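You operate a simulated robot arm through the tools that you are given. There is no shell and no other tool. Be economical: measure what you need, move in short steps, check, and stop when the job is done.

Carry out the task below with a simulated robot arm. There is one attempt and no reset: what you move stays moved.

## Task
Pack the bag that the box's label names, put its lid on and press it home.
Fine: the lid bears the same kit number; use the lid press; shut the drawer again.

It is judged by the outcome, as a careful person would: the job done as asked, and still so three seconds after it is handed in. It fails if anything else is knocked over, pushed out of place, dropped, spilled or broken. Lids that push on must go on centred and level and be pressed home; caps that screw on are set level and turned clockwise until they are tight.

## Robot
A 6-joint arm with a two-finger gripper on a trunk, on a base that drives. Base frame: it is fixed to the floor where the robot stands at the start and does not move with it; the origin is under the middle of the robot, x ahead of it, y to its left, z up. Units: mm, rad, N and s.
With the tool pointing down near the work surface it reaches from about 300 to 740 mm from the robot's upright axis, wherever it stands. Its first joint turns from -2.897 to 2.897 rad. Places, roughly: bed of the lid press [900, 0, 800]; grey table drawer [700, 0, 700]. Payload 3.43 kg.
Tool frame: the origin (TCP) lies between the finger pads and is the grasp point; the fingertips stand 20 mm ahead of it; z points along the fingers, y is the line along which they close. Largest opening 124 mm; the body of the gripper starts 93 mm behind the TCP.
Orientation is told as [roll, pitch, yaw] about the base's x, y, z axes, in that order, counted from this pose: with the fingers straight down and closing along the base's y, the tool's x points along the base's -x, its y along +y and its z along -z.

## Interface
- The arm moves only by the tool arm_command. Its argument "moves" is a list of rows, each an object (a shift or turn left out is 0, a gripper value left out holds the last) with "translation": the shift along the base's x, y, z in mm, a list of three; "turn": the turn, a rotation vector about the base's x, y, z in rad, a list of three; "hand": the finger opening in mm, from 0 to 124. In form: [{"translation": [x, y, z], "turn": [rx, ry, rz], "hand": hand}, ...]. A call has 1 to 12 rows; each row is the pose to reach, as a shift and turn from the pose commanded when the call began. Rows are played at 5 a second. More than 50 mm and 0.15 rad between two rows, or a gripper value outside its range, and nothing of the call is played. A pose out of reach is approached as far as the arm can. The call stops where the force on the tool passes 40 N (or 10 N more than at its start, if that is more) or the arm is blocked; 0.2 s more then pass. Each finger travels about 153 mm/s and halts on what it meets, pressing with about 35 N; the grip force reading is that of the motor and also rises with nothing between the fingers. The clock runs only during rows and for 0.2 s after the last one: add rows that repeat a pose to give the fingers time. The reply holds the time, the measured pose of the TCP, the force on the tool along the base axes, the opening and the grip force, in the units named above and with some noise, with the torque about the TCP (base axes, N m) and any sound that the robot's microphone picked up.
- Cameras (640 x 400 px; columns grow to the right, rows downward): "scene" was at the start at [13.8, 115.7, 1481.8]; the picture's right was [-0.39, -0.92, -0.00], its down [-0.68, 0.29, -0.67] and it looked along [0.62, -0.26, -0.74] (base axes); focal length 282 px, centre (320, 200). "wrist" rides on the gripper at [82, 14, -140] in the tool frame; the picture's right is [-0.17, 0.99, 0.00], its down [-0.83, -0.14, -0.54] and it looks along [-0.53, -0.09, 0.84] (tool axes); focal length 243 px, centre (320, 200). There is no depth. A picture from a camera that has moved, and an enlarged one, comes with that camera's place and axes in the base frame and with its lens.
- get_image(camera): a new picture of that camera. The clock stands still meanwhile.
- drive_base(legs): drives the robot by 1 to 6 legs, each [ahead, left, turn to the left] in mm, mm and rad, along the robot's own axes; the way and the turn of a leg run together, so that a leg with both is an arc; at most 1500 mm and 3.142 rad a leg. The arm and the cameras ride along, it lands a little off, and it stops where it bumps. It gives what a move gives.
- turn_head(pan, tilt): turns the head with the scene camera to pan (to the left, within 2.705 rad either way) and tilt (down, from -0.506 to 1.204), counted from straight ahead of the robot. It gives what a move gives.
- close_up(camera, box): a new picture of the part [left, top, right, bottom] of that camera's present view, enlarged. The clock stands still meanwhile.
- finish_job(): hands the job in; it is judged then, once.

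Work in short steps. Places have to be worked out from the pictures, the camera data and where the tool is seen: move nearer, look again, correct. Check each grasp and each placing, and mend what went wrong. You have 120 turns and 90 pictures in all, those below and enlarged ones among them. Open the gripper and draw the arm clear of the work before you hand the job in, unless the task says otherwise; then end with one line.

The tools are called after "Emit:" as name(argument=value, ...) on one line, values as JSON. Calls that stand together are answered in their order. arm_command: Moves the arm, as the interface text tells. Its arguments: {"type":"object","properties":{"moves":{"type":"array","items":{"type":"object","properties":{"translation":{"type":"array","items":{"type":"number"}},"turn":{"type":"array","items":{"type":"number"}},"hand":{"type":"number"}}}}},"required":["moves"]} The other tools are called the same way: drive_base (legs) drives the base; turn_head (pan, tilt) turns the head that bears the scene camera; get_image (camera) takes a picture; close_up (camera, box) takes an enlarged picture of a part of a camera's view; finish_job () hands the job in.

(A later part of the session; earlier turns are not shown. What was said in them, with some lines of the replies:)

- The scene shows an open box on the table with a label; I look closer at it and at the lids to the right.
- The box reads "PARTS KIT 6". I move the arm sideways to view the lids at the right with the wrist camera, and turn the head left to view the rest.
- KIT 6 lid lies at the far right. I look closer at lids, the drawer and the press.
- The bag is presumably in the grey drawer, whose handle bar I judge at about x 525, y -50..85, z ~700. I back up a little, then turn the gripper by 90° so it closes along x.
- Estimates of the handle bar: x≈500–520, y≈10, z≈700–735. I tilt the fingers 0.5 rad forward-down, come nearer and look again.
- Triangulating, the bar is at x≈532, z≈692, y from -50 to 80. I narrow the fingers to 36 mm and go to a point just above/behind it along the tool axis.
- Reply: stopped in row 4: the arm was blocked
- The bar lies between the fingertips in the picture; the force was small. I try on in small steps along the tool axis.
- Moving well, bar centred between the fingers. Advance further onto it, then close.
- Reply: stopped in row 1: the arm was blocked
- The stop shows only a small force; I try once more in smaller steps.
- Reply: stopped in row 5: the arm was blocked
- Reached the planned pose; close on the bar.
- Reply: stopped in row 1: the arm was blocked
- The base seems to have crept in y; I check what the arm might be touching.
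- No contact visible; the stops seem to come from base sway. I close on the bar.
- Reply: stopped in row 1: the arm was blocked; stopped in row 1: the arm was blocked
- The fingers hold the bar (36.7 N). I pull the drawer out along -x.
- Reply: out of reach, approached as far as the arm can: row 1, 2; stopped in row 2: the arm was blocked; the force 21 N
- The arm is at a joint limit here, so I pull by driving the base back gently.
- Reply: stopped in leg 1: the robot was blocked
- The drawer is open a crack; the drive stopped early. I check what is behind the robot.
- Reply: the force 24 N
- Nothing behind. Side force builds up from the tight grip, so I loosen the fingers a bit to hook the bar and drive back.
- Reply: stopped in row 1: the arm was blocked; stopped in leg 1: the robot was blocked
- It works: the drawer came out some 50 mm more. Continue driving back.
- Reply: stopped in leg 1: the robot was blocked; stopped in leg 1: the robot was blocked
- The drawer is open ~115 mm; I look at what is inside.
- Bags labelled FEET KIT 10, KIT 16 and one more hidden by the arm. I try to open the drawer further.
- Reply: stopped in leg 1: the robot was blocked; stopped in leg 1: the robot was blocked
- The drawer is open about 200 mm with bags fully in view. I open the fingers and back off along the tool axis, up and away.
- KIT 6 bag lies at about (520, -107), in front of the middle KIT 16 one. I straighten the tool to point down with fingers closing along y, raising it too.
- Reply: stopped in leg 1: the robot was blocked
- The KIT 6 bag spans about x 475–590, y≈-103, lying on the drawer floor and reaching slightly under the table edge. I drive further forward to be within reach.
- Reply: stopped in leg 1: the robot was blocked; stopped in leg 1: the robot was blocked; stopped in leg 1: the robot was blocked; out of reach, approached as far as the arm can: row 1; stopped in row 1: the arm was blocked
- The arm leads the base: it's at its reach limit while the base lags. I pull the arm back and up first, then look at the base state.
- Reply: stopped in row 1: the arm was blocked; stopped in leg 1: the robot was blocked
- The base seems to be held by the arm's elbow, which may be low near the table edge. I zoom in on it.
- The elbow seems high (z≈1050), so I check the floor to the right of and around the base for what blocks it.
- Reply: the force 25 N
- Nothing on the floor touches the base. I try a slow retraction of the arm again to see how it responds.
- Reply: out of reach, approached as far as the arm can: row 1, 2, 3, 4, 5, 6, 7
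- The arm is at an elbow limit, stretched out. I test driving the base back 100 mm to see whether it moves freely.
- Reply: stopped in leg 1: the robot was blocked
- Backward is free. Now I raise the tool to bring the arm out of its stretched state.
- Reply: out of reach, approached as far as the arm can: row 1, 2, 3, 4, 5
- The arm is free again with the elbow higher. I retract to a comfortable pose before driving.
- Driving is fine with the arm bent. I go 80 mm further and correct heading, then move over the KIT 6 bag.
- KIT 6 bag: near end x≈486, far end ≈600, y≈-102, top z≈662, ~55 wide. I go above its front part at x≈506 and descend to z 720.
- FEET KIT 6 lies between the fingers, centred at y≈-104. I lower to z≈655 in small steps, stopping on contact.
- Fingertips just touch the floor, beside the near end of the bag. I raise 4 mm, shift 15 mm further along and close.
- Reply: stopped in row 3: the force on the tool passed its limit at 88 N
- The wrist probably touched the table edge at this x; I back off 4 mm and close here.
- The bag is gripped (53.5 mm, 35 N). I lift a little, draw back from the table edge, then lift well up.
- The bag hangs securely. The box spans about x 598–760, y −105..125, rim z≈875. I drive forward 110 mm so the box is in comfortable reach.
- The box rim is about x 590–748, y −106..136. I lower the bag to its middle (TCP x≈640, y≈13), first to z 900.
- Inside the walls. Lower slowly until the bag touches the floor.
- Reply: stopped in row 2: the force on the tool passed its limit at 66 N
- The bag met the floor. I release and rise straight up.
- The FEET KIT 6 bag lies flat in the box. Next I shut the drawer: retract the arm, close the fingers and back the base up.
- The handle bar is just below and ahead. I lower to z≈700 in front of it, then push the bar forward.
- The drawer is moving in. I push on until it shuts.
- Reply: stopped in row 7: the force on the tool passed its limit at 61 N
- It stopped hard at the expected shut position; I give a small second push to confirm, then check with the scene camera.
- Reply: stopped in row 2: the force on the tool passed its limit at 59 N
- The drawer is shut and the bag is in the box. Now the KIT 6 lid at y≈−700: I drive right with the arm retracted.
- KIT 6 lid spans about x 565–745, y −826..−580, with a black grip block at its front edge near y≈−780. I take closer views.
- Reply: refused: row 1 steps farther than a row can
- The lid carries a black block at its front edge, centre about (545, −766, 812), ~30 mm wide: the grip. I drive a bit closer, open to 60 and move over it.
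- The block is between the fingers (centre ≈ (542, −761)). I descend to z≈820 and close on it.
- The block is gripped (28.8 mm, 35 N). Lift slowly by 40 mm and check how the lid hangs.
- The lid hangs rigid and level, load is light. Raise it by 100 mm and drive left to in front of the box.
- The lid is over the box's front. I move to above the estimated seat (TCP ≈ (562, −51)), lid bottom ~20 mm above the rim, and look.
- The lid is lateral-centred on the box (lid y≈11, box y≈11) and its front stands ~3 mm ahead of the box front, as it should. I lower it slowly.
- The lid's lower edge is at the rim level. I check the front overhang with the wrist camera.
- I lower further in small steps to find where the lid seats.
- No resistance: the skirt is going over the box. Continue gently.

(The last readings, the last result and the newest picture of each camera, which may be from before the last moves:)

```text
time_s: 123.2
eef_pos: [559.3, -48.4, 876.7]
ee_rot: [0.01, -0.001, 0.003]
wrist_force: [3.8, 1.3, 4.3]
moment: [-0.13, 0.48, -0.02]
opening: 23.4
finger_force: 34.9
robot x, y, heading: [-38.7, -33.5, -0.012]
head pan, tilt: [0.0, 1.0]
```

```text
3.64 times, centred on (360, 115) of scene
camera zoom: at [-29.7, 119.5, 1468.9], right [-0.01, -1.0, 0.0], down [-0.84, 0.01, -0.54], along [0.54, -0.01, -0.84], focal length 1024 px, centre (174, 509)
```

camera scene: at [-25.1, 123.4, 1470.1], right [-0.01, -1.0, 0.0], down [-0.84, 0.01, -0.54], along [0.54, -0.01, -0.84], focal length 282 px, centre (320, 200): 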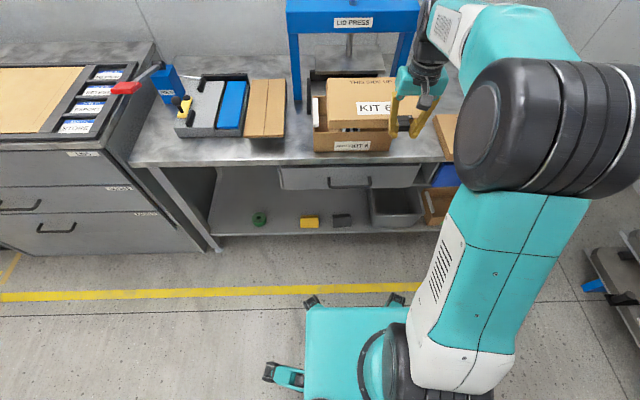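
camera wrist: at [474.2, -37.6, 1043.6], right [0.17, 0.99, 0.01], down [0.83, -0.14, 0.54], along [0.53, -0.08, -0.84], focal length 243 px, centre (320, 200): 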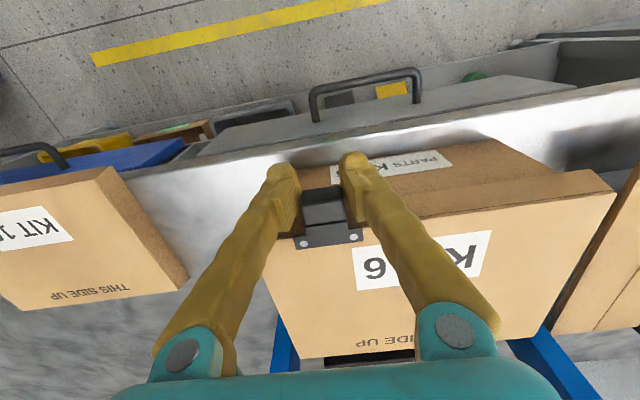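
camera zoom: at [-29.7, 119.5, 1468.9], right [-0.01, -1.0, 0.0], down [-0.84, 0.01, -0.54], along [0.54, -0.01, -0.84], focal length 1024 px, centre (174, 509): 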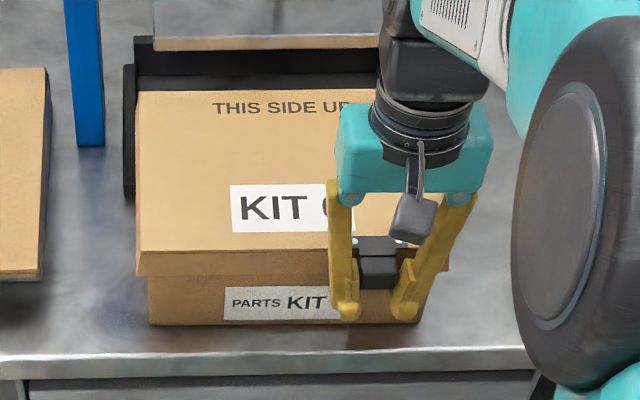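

The lid has settled on the rim (fingers slid on the block). I release and rise.

Emit:
arm_command(moves=[{"hand": 36}, {"hand": 52}, {"hand": 56}, {"translation": [0, 0, 25], "hand": 56}, {"translation": [0, 0, 65]}, {"translation": [-30, 0, 100]}, {"translation": [-60, 0, 120]}])

Emit:
get_image(camera="wrist")

Emit:
close_up(camera="scene", box=[270, 10, 450, 170])

```text
time_s: 124.8
eef_pos: [498.8, -51.7, 991.1]
ee_rot: [0.007, 0.006, 0.001]
wrist_force: [0.7, 0.1, -8.7]
moment: [-0.03, 0.08, -0.01]
opening: 56.0
finger_force: 0.1
robot x, y, heading: [-37.8, -36.7, -0.009]
head pan, tilt: [0.0, 1.0]
```

```text
20 pictures are left
camera wrist: at [415.8, -39.3, 1130.6], right [0.17, 0.99, 0.01], down [0.83, -0.14, 0.54], along [0.53, -0.08, -0.84], focal length 243 px, centre (320, 200)
```

wrist: 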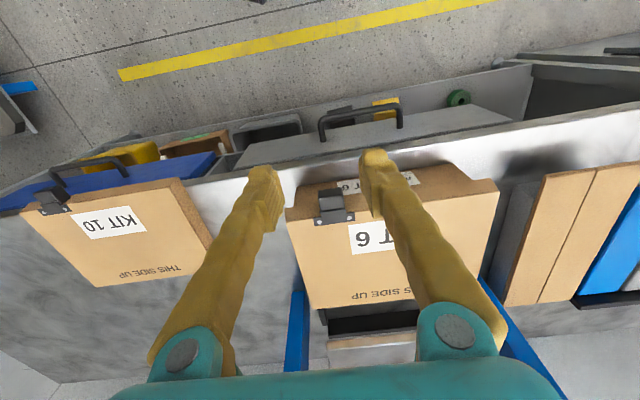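

```text
2.50 times, centred on (360, 90) of scene
camera zoom: at [-28.3, 112.1, 1468.4], right [-0.01, -1.0, 0.0], down [-0.84, 0.01, -0.54], along [0.54, -0.01, -0.84], focal length 704 px, centre (220, 475)
```

zoom: 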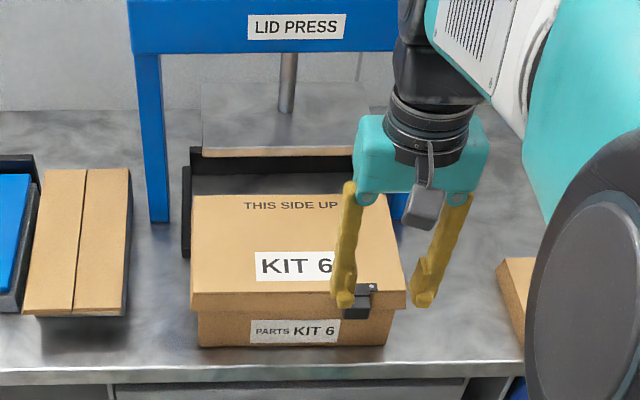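

The lid sits centred and level. The press bed's fence is straight behind the box, so I'll push the box in with two tilted fingertips low on its front. First retract, then drive forward ~225 mm.

Emit:
arm_command(moves=[{"translation": [-30, 10, 20], "hand": 60}, {"translation": [-60, 20, 30]}, {"translation": [-85, 25, 30]}])

Emit:
drive_base(legs=[[222, 38, 0.01]])

Emit:
arm_command(moves=[{"translation": [-25, 0, -10], "turn": [0, -0.12, 0]}, {"translation": [-50, 0, -20], "turn": [0, -0.24, 0]}, {"translation": [-80, 0, -25], "turn": [0, -0.35, 0]}, {"translation": [-95, 0, -30], "turn": [0, -0.35, 0]}])

Emit:
get_image(camera="wrist")

```text
time_s: 125.6
eef_pos: [413.3, -28.4, 1025.3]
ee_rot: [0.006, -0.003, 0.001]
wrist_force: [-0.5, 1.6, -3.9]
moment: [-0.17, -0.07, -0.01]
opening: 59.9
finger_force: 0.0
robot x, y, heading: [-37.8, -26.0, -0.016]
head pan, tilt: [0.0, 1.0]
```

```text
time_s: 129.6
eef_pos: [631.5, 14.3, 1026.3]
ee_rot: [0.007, -0.002, 0.013]
wrist_force: [-3.7, 1.2, -2.6]
moment: [-0.3, -0.35, -0.04]
opening: 60.4
finger_force: 0.0
robot x, y, heading: [179.7, 7.6, 0.005]
head pan, tilt: [0.0, 1.0]
```

```text
time_s: 130.6
eef_pos: [531.7, 14.0, 996.4]
ee_rot: [0.003, -0.348, 0.015]
wrist_force: [-7.2, -1.0, -0.8]
moment: [0.05, -0.83, -0.02]
opening: 60.1
finger_force: 0.0
robot x, y, heading: [183.8, 5.6, 0.003]
head pan, tilt: [0.0, 1.0]
```

```text
18 pictures are left
camera wrist: at [405.2, 25.4, 1097.4], right [0.14, 0.99, 0.06], down [0.6, -0.13, 0.79], along [0.79, -0.08, -0.61], focal length 243 px, centre (320, 200)
```

wrist: 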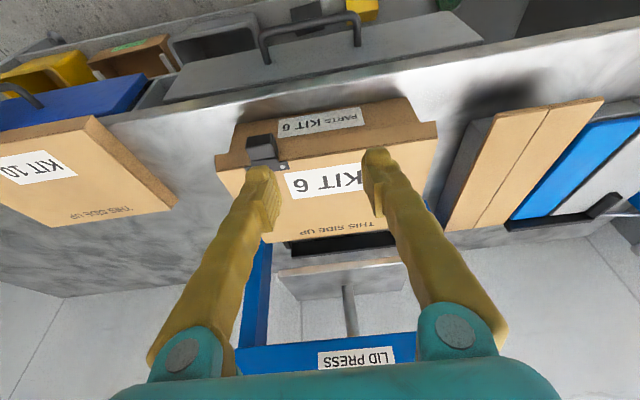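

Box centre front is at about (595, 16). I lower the fingertips in front of it to z≈834.

Emit:
arm_command(moves=[{"translation": [5, 2, -40]}, {"translation": [10, 2, -80]}, {"translation": [12, 2, -115]}, {"translation": [12, 2, -145]}, {"translation": [12, 2, -162]}, {"translation": [12, 2, -162]}])

Emit:
get_image(camera="wrist")

```text
time_s: 132.0
eef_pos: [563.5, 19.0, 838.6]
ee_rot: [0.003, -0.35, 0.014]
wrist_force: [5.6, -0.3, 0.5]
moment: [0.0, 0.72, -0.02]
opening: 60.0
finger_force: 0.1
out of reach, approached as far as the arm can: row 4, 5, 6
robot x, y, heading: [184.2, 12.7, 0.007]
head pan, tilt: [0.0, 1.0]
```

```text
17 pictures are left
camera wrist: at [436.3, 29.7, 940.2], right [0.14, 0.99, 0.06], down [0.6, -0.13, 0.79], along [0.79, -0.07, -0.61], focal length 243 px, centre (320, 200)
```

wrist: 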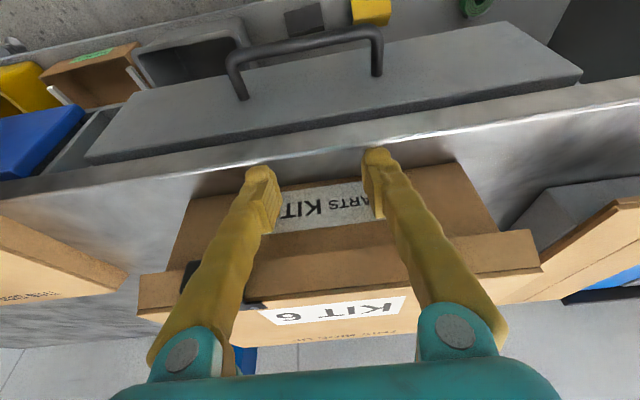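

Fingertips are low in front of the box. Now push forward steadily.

Emit:
arm_command(moves=[{"translation": [25, 0, 0]}, {"translation": [40, 0, 0]}, {"translation": [55, 0, 0]}, {"translation": [70, 0, 0]}, {"translation": [85, 0, 0]}, {"translation": [100, 0, 0]}, {"translation": [115, 0, 0]}, {"translation": [130, 0, 0]}])

Emit:
get_image(camera="wrist")

```text
time_s: 133.8
eef_pos: [692.6, 13.5, 838.6]
ee_rot: [0.004, -0.35, 0.015]
wrist_force: [-2.9, -1.7, 4.4]
moment: [0.15, -0.09, 0.07]
opening: 60.0
finger_force: 0.2
robot x, y, heading: [179.2, 8.4, 0.006]
head pan, tilt: [0.0, 1.0]
```

```text
16 pictures are left
camera wrist: at [566.4, 24.4, 940.7], right [0.14, 0.99, 0.06], down [0.6, -0.13, 0.79], along [0.79, -0.07, -0.61], focal length 243 px, centre (320, 200)
```

wrist: 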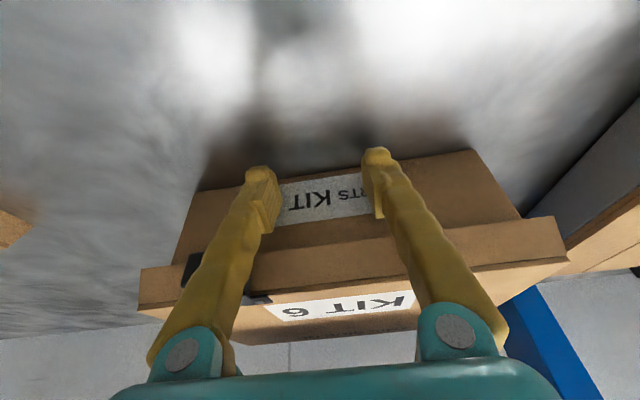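

The box slides along squarely. I check its alignment with the bed from the scene camera before going on.

Emit:
close_up(camera="scene", box=[240, 0, 480, 150])

```text
2.67 times, centred on (360, 75) of scene
camera zoom: at [191.0, 158.5, 1469.8], right [0.0, -1.0, 0.0], down [-0.84, 0.0, -0.54], along [0.54, 0.0, -0.84], focal length 751 px, centre (213, 533)
```

zoom: 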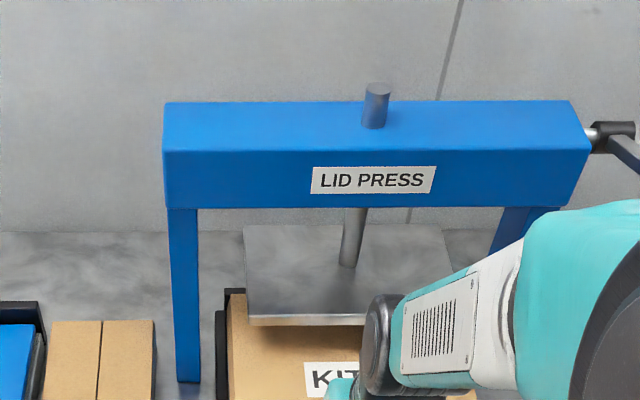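

The box enters between the fence arms with clearance. Continue pushing until it meets the rear fence.

Emit:
arm_command(moves=[{"translation": [15, 0, 0]}, {"translation": [30, 0, 0]}, {"translation": [45, 0, 0]}, {"translation": [60, 0, 0]}, {"translation": [72, 0, 0]}, {"translation": [84, 0, 0]}, {"translation": [96, 0, 0]}, {"translation": [106, 0, 0]}, {"translation": [114, 0, 0]}, {"translation": [122, 0, 0]}])

Emit:
get_image(camera="wrist")

```text
time_s: 135.3
eef_pos: [763.3, 14.7, 829.7]
ee_rot: [0.001, -0.315, 0.012]
wrist_force: [-10.5, 3.6, -0.6]
moment: [0.28, 0.43, 0.18]
opening: 60.3
finger_force: 0.2
robot x, y, heading: [176.1, 8.9, 0.005]
head pan, tilt: [0.0, 1.0]
stopped in row 7: the force on the tool passed its limit at 71 N (the readings are from after the stop); the commanded pose is now the measured one
```

```text
14 pictures are left
camera wrist: at [639.4, 26.4, 936.7], right [0.14, 0.99, 0.05], down [0.62, -0.13, 0.77], along [0.77, -0.08, -0.64], focal length 243 px, centre (320, 200)
```

wrist: 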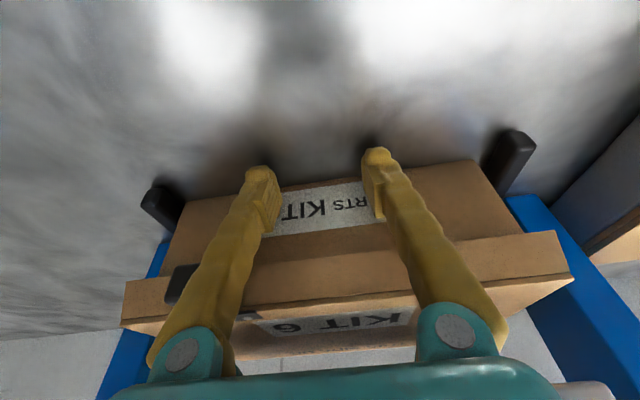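

It stopped firmly; I check from the scene whether the box is against the rear fence and under the plate.

Emit:
arm_command(moves=[{"translation": [-20, 0, 0]}, {"translation": [-60, 0, 10]}, {"translation": [-100, 0, 25]}, {"translation": [-130, 0, 60]}, {"translation": [-150, 0, 105]}, {"translation": [-160, -40, 130]}, {"translation": [-170, -80, 140]}])

Emit:
close_up(camera="scene", box=[240, 0, 480, 150])

Emit:
get_image(camera="wrist")

```text
time_s: 136.9
eef_pos: [595.9, -61.0, 971.5]
ee_rot: [0.003, -0.318, 0.015]
wrist_force: [1.3, 1.8, 0.5]
moment: [-0.22, 0.22, -0.07]
opening: 60.0
finger_force: 0.1
robot x, y, heading: [174.2, 8.3, 0.004]
head pan, tilt: [0.0, 1.0]
```

```text
2.67 times, centred on (360, 75) of scene
camera zoom: at [183.9, 160.3, 1469.2], right [0.0, -1.0, 0.0], down [-0.84, 0.0, -0.54], along [0.54, 0.0, -0.84], focal length 751 px, centre (213, 533)
```

zoom: 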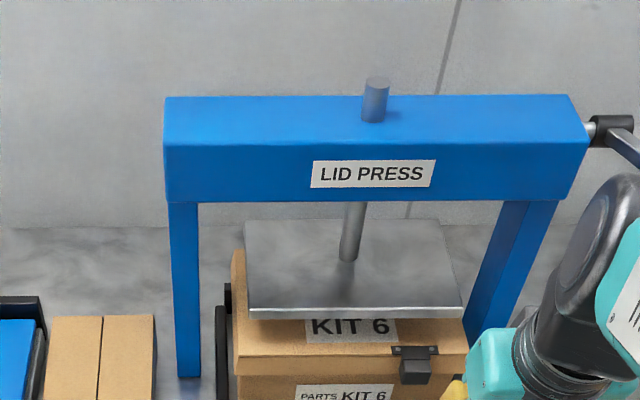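

```text
12 pictures are left
camera wrist: at [470.9, -51.8, 1077.2], right [0.14, 0.99, 0.06], down [0.62, -0.13, 0.77], along [0.77, -0.07, -0.63], focal length 243 px, centre (320, 200)
```

wrist: 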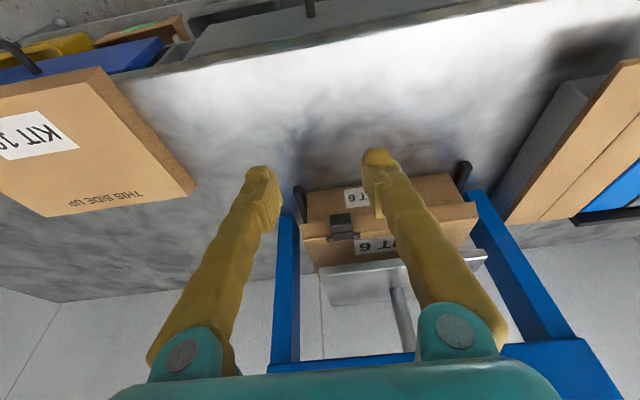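

The box is home in the bed under the plate. The red lever grip is at about (636, −206, 1147) with its pivot near (767, −147, 1138). I raise the closed gripper above it.

Emit:
arm_command(moves=[{"translation": [-10, 0, 45], "turn": [0, 0.08, 0], "hand": 30}, {"translation": [-20, 0, 90], "turn": [0, 0.16, 0], "hand": 0}, {"translation": [-30, 0, 135], "turn": [0, 0.24, 0]}, {"translation": [-30, 0, 180], "turn": [0, 0.318, 0]}, {"translation": [-30, 0, 225], "turn": [0, 0.318, 0]}, {"translation": [-30, -10, 260], "turn": [0, 0.318, 0]}, {"translation": [-30, -55, 260], "turn": [0, 0.318, 0]}, {"translation": [-30, -100, 260], "turn": [0, 0.318, 0]}, {"translation": [-30, -145, 260], "turn": [0, 0.318, 0]}, {"translation": [-20, -160, 260], "turn": [0, 0.318, 0]}])

Emit:
turn_head(pan=-0.35, tilt=0.55)

Emit:
get_image(camera="scene")

Emit:
get_image(camera="wrist")

```text
time_s: 139.1
eef_pos: [572.4, -225.4, 1234.4]
ee_rot: [0.005, -0.003, 0.012]
wrist_force: [-0.2, -0.5, -0.2]
moment: [0.15, -0.03, -0.01]
opening: 0.0
finger_force: 34.3
robot x, y, heading: [177.0, 12.5, 0.011]
head pan, tilt: [0.0, 1.0]
```

```text
time_s: 140.0
eef_pos: [579.4, -229.1, 1231.0]
ee_rot: [0.008, -0.003, 0.012]
wrist_force: [1.1, -2.9, 2.8]
moment: [0.29, 0.12, 0.02]
opening: 0.1
finger_force: 34.3
robot x, y, heading: [178.1, 11.3, 0.005]
head pan, tilt: [-0.351, 0.55]
```

```text
11 pictures are left
camera scene: at [201.2, 131.0, 1505.9], right [-0.34, -0.94, 0.0], down [-0.49, 0.18, -0.85], along [0.8, -0.29, -0.52], focal length 282 px, centre (320, 200)
```

scene: 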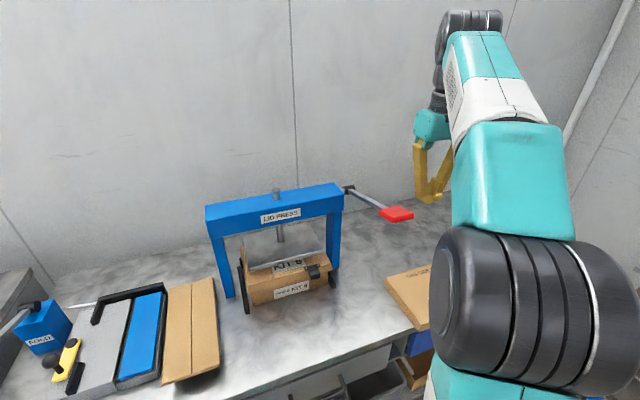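

```text
10 pictures are left
camera wrist: at [495.8, -218.9, 1370.0], right [0.15, 0.99, 0.01], down [0.83, -0.13, 0.54], along [0.54, -0.08, -0.84], focal length 243 px, centre (320, 200)
```

wrist: 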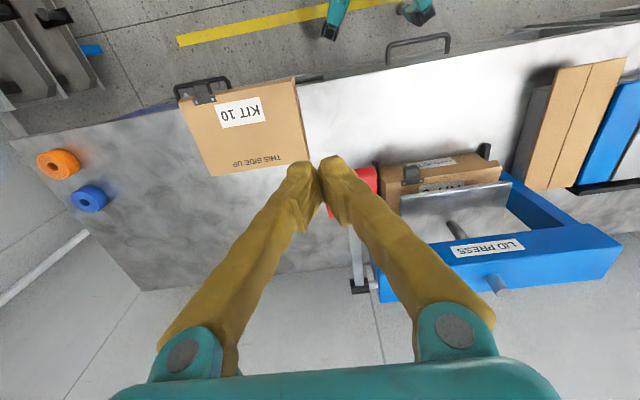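

Two views agree: grip centre (632, −207, 1152), pivot about (796, −209, 1145). I go over the grip and press it down along its arc.

Emit:
arm_command(moves=[{"translation": [28, 6, -10]}, {"translation": [55, 11, -28]}, {"translation": [56, 11, -45]}, {"translation": [57, 11, -60]}, {"translation": [57, 11, -80]}, {"translation": [58, 11, -99]}, {"translation": [64, 11, -120]}, {"translation": [72, 11, -139]}])

Emit:
get_image(camera="wrist")

```text
time_s: 141.8
eef_pos: [651.7, -213.4, 1092.2]
ee_rot: [0.01, -0.005, 0.016]
wrist_force: [-0.5, -3.8, -1.9]
moment: [0.49, -0.02, -0.01]
opening: 0.0
finger_force: 34.1
robot x, y, heading: [175.6, 8.3, 0.006]
head pan, tilt: [-0.351, 0.55]
```

```text
9 pictures are left
camera wrist: at [567.3, -202.1, 1230.1], right [0.15, 0.99, 0.01], down [0.83, -0.13, 0.54], along [0.54, -0.07, -0.84], focal length 243 px, centre (320, 200)
```

wrist: 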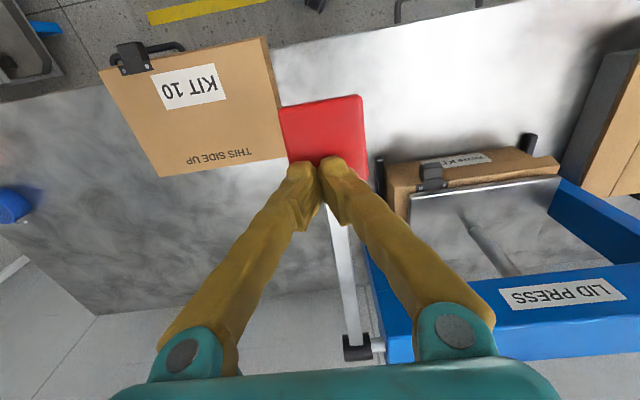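

The lever follows without much force. Continue along the arc while tilting the tips forward.

Emit:
arm_command(moves=[{"translation": [8, 0, -18], "turn": [0, -0.1, 0]}, {"translation": [17, 0, -36], "turn": [0, -0.2, 0]}, {"translation": [31, 0, -52], "turn": [0, -0.25, 0]}, {"translation": [47, 0, -65], "turn": [0, -0.3, 0]}, {"translation": [65, 0, -77], "turn": [0, -0.35, 0]}, {"translation": [84, 0, -85], "turn": [0, -0.4, 0]}])

Emit:
get_image(camera="scene")

```text
time_s: 142.5
eef_pos: [667.5, -217.8, 1059.4]
ee_rot: [0.0, -0.224, 0.01]
wrist_force: [-5.6, 0.9, 15.1]
moment: [0.21, 0.16, -0.17]
opening: 6.0
finger_force: 34.6
robot x, y, heading: [176.8, 16.5, -0.002]
head pan, tilt: [-0.351, 0.55]
stopped in row 3: the force on the tool passed its limit at 61 N (the readings are from after the stop); the commanded pose is now the measured one
```

```text
8 pictures are left
camera scene: at [199.1, 133.3, 1506.3], right [-0.34, -0.94, 0.0], down [-0.49, 0.18, -0.85], along [0.8, -0.29, -0.52], focal length 282 px, centre (320, 200)
```

scene: 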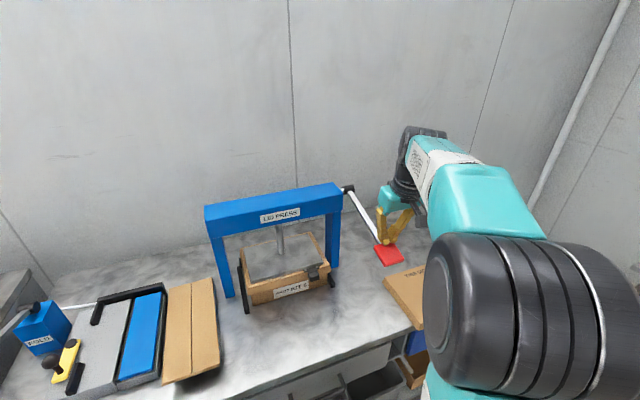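

The plate is down on the lid with the lever meeting resistance. I press further in small steps to drive it home.

Emit:
arm_command(moves=[{"translation": [3, 0, -6]}, {"translation": [6, 0, -12]}, {"translation": [10, 0, -18]}, {"translation": [14, 0, -23]}, {"translation": [18, 0, -27]}])

Emit:
arm_command(moves=[{"translation": [3, 0, -6]}, {"translation": [6, 0, -12]}, {"translation": [10, 0, -18]}, {"translation": [14, 0, -23]}, {"translation": [18, 0, -27]}])

Emit:
close_up(camera="scene", box=[190, 150, 430, 330])

```text
time_s: 142.9
eef_pos: [665.7, -208.6, 1059.8]
ee_rot: [-0.006, -0.238, 0.008]
wrist_force: [-0.8, 0.6, 20.6]
moment: [0.81, -0.36, 0.17]
opening: 0.1
finger_force: 34.5
robot x, y, heading: [172.6, 25.6, -0.01]
head pan, tilt: [-0.351, 0.55]
stopped in row 1: the force on the tool passed its limit at 73 N (the readings are from after the stop); the commanded pose is now the measured one
```

```text
time_s: 143.3
eef_pos: [669.3, -219.5, 1062.6]
ee_rot: [-0.019, -0.238, 0.02]
wrist_force: [0.3, 3.1, 10.2]
moment: [-0.17, 0.01, -0.07]
opening: 0.2
finger_force: 34.5
robot x, y, heading: [170.7, 20.9, 0.004]
head pan, tilt: [-0.351, 0.55]
stopped in row 2: the force on the tool passed its limit at 66 N (the readings are from after the stop); the commanded pose is now the measured one
```

```text
2.22 times, centred on (310, 240) of scene
camera zoom: at [189.9, 141.3, 1504.0], right [-0.34, -0.94, 0.0], down [-0.49, 0.18, -0.85], along [0.8, -0.29, -0.52], focal length 626 px, centre (342, 111)
```

zoom: 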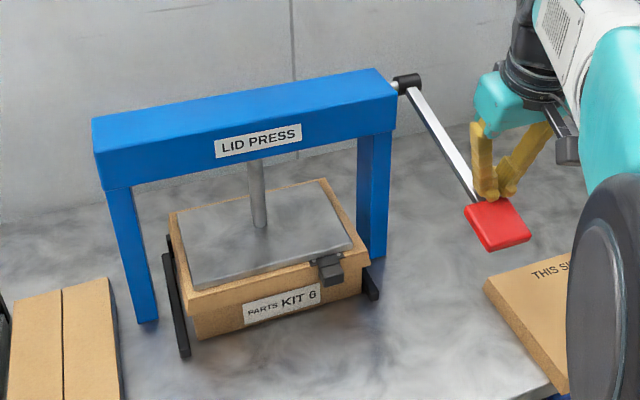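

The lever is at a firm stop three times at the same height. I ease off along the arc and inspect the lid.

Emit:
arm_command(moves=[{"translation": [-8, 0, 25], "turn": [0, 0.08, 0]}, {"translation": [-20, 0, 60], "turn": [0, 0.16, 0]}, {"translation": [-30, 0, 100], "turn": [0, 0.24, 0]}, {"translation": [-40, 0, 140], "turn": [0, 0.24, 0]}, {"translation": [-60, 0, 170], "turn": [0, 0.24, 0]}, {"translation": [-80, 0, 190], "turn": [0, 0.24, 0]}])

Emit:
close_up(camera="scene", box=[190, 150, 430, 330])

```text
time_s: 144.8
eef_pos: [590.5, -216.2, 1252.4]
ee_rot: [-0.012, 0.009, 0.018]
wrist_force: [3.3, -2.6, 1.6]
moment: [0.3, 0.36, -0.01]
opening: 0.0
finger_force: 34.6
robot x, y, heading: [171.2, 22.4, -0.004]
head pan, tilt: [-0.351, 0.55]
```

```text
2.22 times, centred on (310, 240) of scene
camera zoom: at [194.3, 144.9, 1507.1], right [-0.35, -0.94, 0.0], down [-0.49, 0.18, -0.85], along [0.8, -0.3, -0.52], focal length 626 px, centre (342, 111)
```

zoom: 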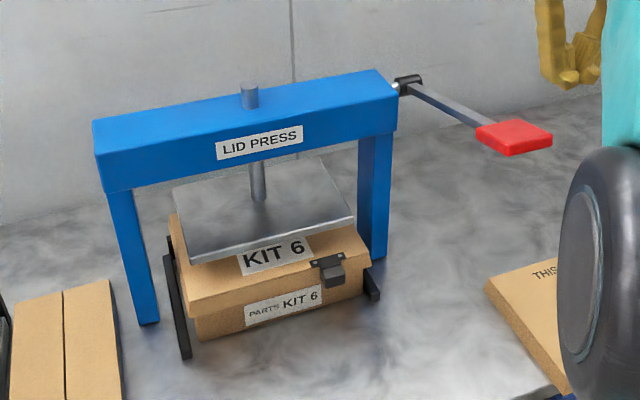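

The lever springs back and the lid sits lower, even all round. To be sure it's home, I press once more nearer the outer end of the grip for more leverage.

Emit:
arm_command(moves=[{"translation": [15, 0, -30]}, {"translation": [21, 0, -62]}, {"translation": [23, 0, -95]}, {"translation": [25, 0, -125]}, {"translation": [33, 0, -150]}, {"translation": [41, 0, -171]}, {"translation": [50, 0, -187]}, {"translation": [58, 0, -198]}, {"translation": [63, 0, -205]}, {"translation": [68, 0, -211]}])

Emit:
arm_command(moves=[{"translation": [2, 0, -4]}, {"translation": [4, 0, -8]}, {"translation": [6, 0, -12]}])

```text
time_s: 146.7
eef_pos: [653.2, -219.1, 1058.3]
ee_rot: [-0.023, -0.004, 0.016]
wrist_force: [0.2, 10.0, 43.8]
moment: [0.37, -0.37, -0.35]
opening: 0.1
finger_force: 34.7
robot x, y, heading: [160.4, 19.1, 0.0]
head pan, tilt: [-0.351, 0.55]
stopped in row 9: the force on the tool passed its limit at 61 N (the readings are from after the stop); the commanded pose is now the measured one
```

```text
time_s: 147.2
eef_pos: [655.0, -223.5, 1058.6]
ee_rot: [-0.027, -0.005, 0.007]
wrist_force: [2.6, 2.8, 39.2]
moment: [0.11, -0.35, 0.06]
opening: 6.0
finger_force: 34.2
robot x, y, heading: [161.2, 18.8, -0.01]
head pan, tilt: [-0.351, 0.55]
stopped in row 2: the force on the tool passed its limit at 82 N (the readings are from after the stop); the commanded pose is now the measured one
```

A firm stop at the same angle with sustained ~40 N: the lid is home. I ease off and draw the arm clear.

Emit:
arm_command(moves=[{"translation": [-8, 0, 25], "turn": [0.02, 0, 0]}, {"translation": [-20, 0, 60], "turn": [0.02, 0, 0]}, {"translation": [-30, 0, 100], "turn": [0.02, 0, 0]}, {"translation": [-45, 0, 140], "turn": [0.02, 0, 0]}, {"translation": [-75, 0, 170], "turn": [0.02, 0, 0]}, {"translation": [-110, 0, 190], "turn": [0.02, 0, 0], "hand": 60}, {"translation": [-130, 0, 190], "turn": [0.02, 0, 0], "hand": 100}])

Emit:
drive_base(legs=[[-200, 0, 0]])

Emit:
turn_head(pan=-0.1, tilt=0.75)

Emit:
get_image(camera="scene")

```text
time_s: 148.8
eef_pos: [521.7, -222.2, 1247.1]
ee_rot: [-0.006, 0.0, 0.008]
wrist_force: [-4.6, 3.2, -12.5]
moment: [-0.55, -0.69, -0.02]
opening: 99.9
finger_force: 0.0
robot x, y, heading: [166.4, 16.2, -0.01]
head pan, tilt: [-0.351, 0.55]
```

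```text
time_s: 152.6
eef_pos: [319.4, -218.3, 1246.7]
ee_rot: [-0.009, 0.001, 0.009]
wrist_force: [-2.5, 1.7, -1.9]
moment: [-0.29, -0.23, 0.01]
opening: 99.9
finger_force: 0.0
robot x, y, heading: [-40.6, 23.6, -0.009]
head pan, tilt: [-0.351, 0.55]
```

```text
time_s: 153.4
eef_pos: [321.3, -220.7, 1249.1]
ee_rot: [-0.01, -0.002, 0.012]
wrist_force: [1.2, 2.7, 4.8]
moment: [-0.3, 0.17, 0.0]
opening: 99.9
finger_force: 0.0
robot x, y, heading: [-44.0, 26.2, -0.01]
head pan, tilt: [-0.099, 0.75]
```

```text
5 pictures are left
camera scene: at [-14.5, 168.7, 1488.0], right [-0.11, -0.99, 0.0], down [-0.68, 0.08, -0.73], along [0.73, -0.08, -0.68], focal length 282 px, centre (320, 200)
```

scene: 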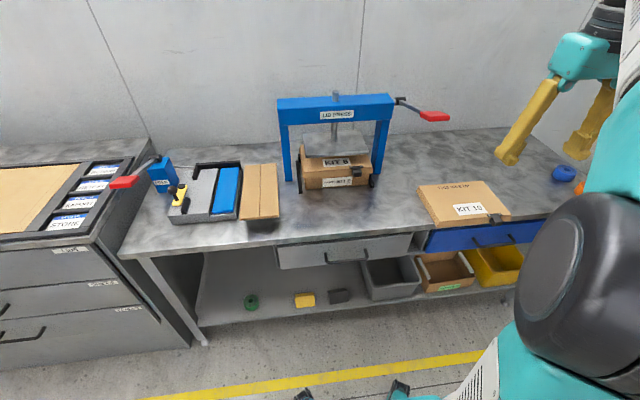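

All in order at a glance; I check the lid seating and the drawer with two close-ups.

Emit:
close_up(camera="scene", box=[280, 130, 400, 200])

Emit:
close_up(camera="scene", box=[250, 200, 550, 310])

```text
5.33 times, centred on (340, 165) of scene
camera zoom: at [-14.5, 168.7, 1488.0], right [-0.11, -0.99, 0.0], down [-0.68, 0.08, -0.73], along [0.73, -0.08, -0.68], focal length 1502 px, centre (213, 387)
```

zoom: 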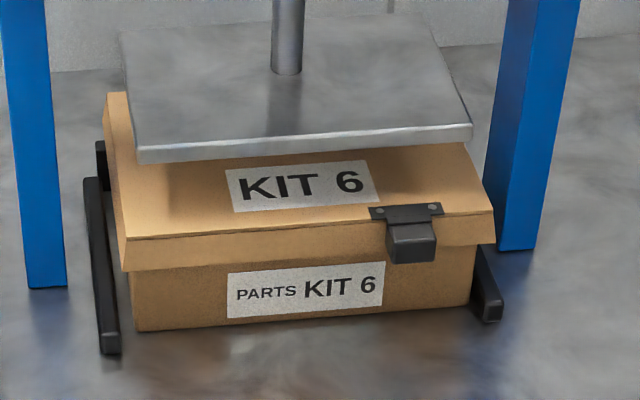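

```text
2.13 times, centred on (400, 255) of scene
camera zoom: at [-14.5, 168.7, 1488.0], right [-0.11, -0.99, 0.0], down [-0.68, 0.08, -0.73], along [0.73, -0.08, -0.68], focal length 601 px, centre (149, 83)
```

zoom: 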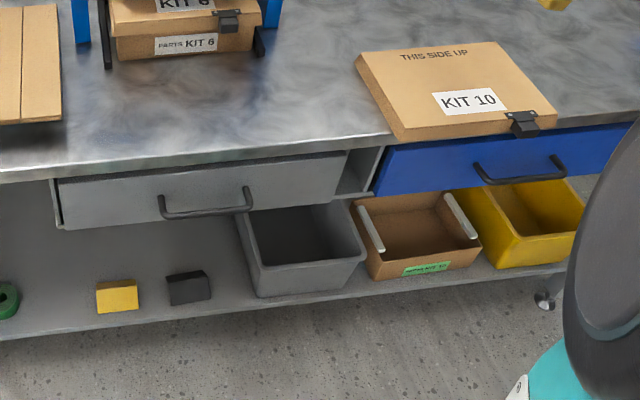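

The lid sits level and even on the box, the drawer is shut, and the arm is clear. Handing in.

Emit:
finish_job()

```text
The job is handed in.
```

The box labelled PARTS KIT 6 now holds the FEET KIT 6 bag and has the KIT 6 lid on it. I pressed the lid down twice with the lid press, until the lever stopped firmly, and it sits level. The drawer is shut again, the arm is clear, and the box is still in the press bed.
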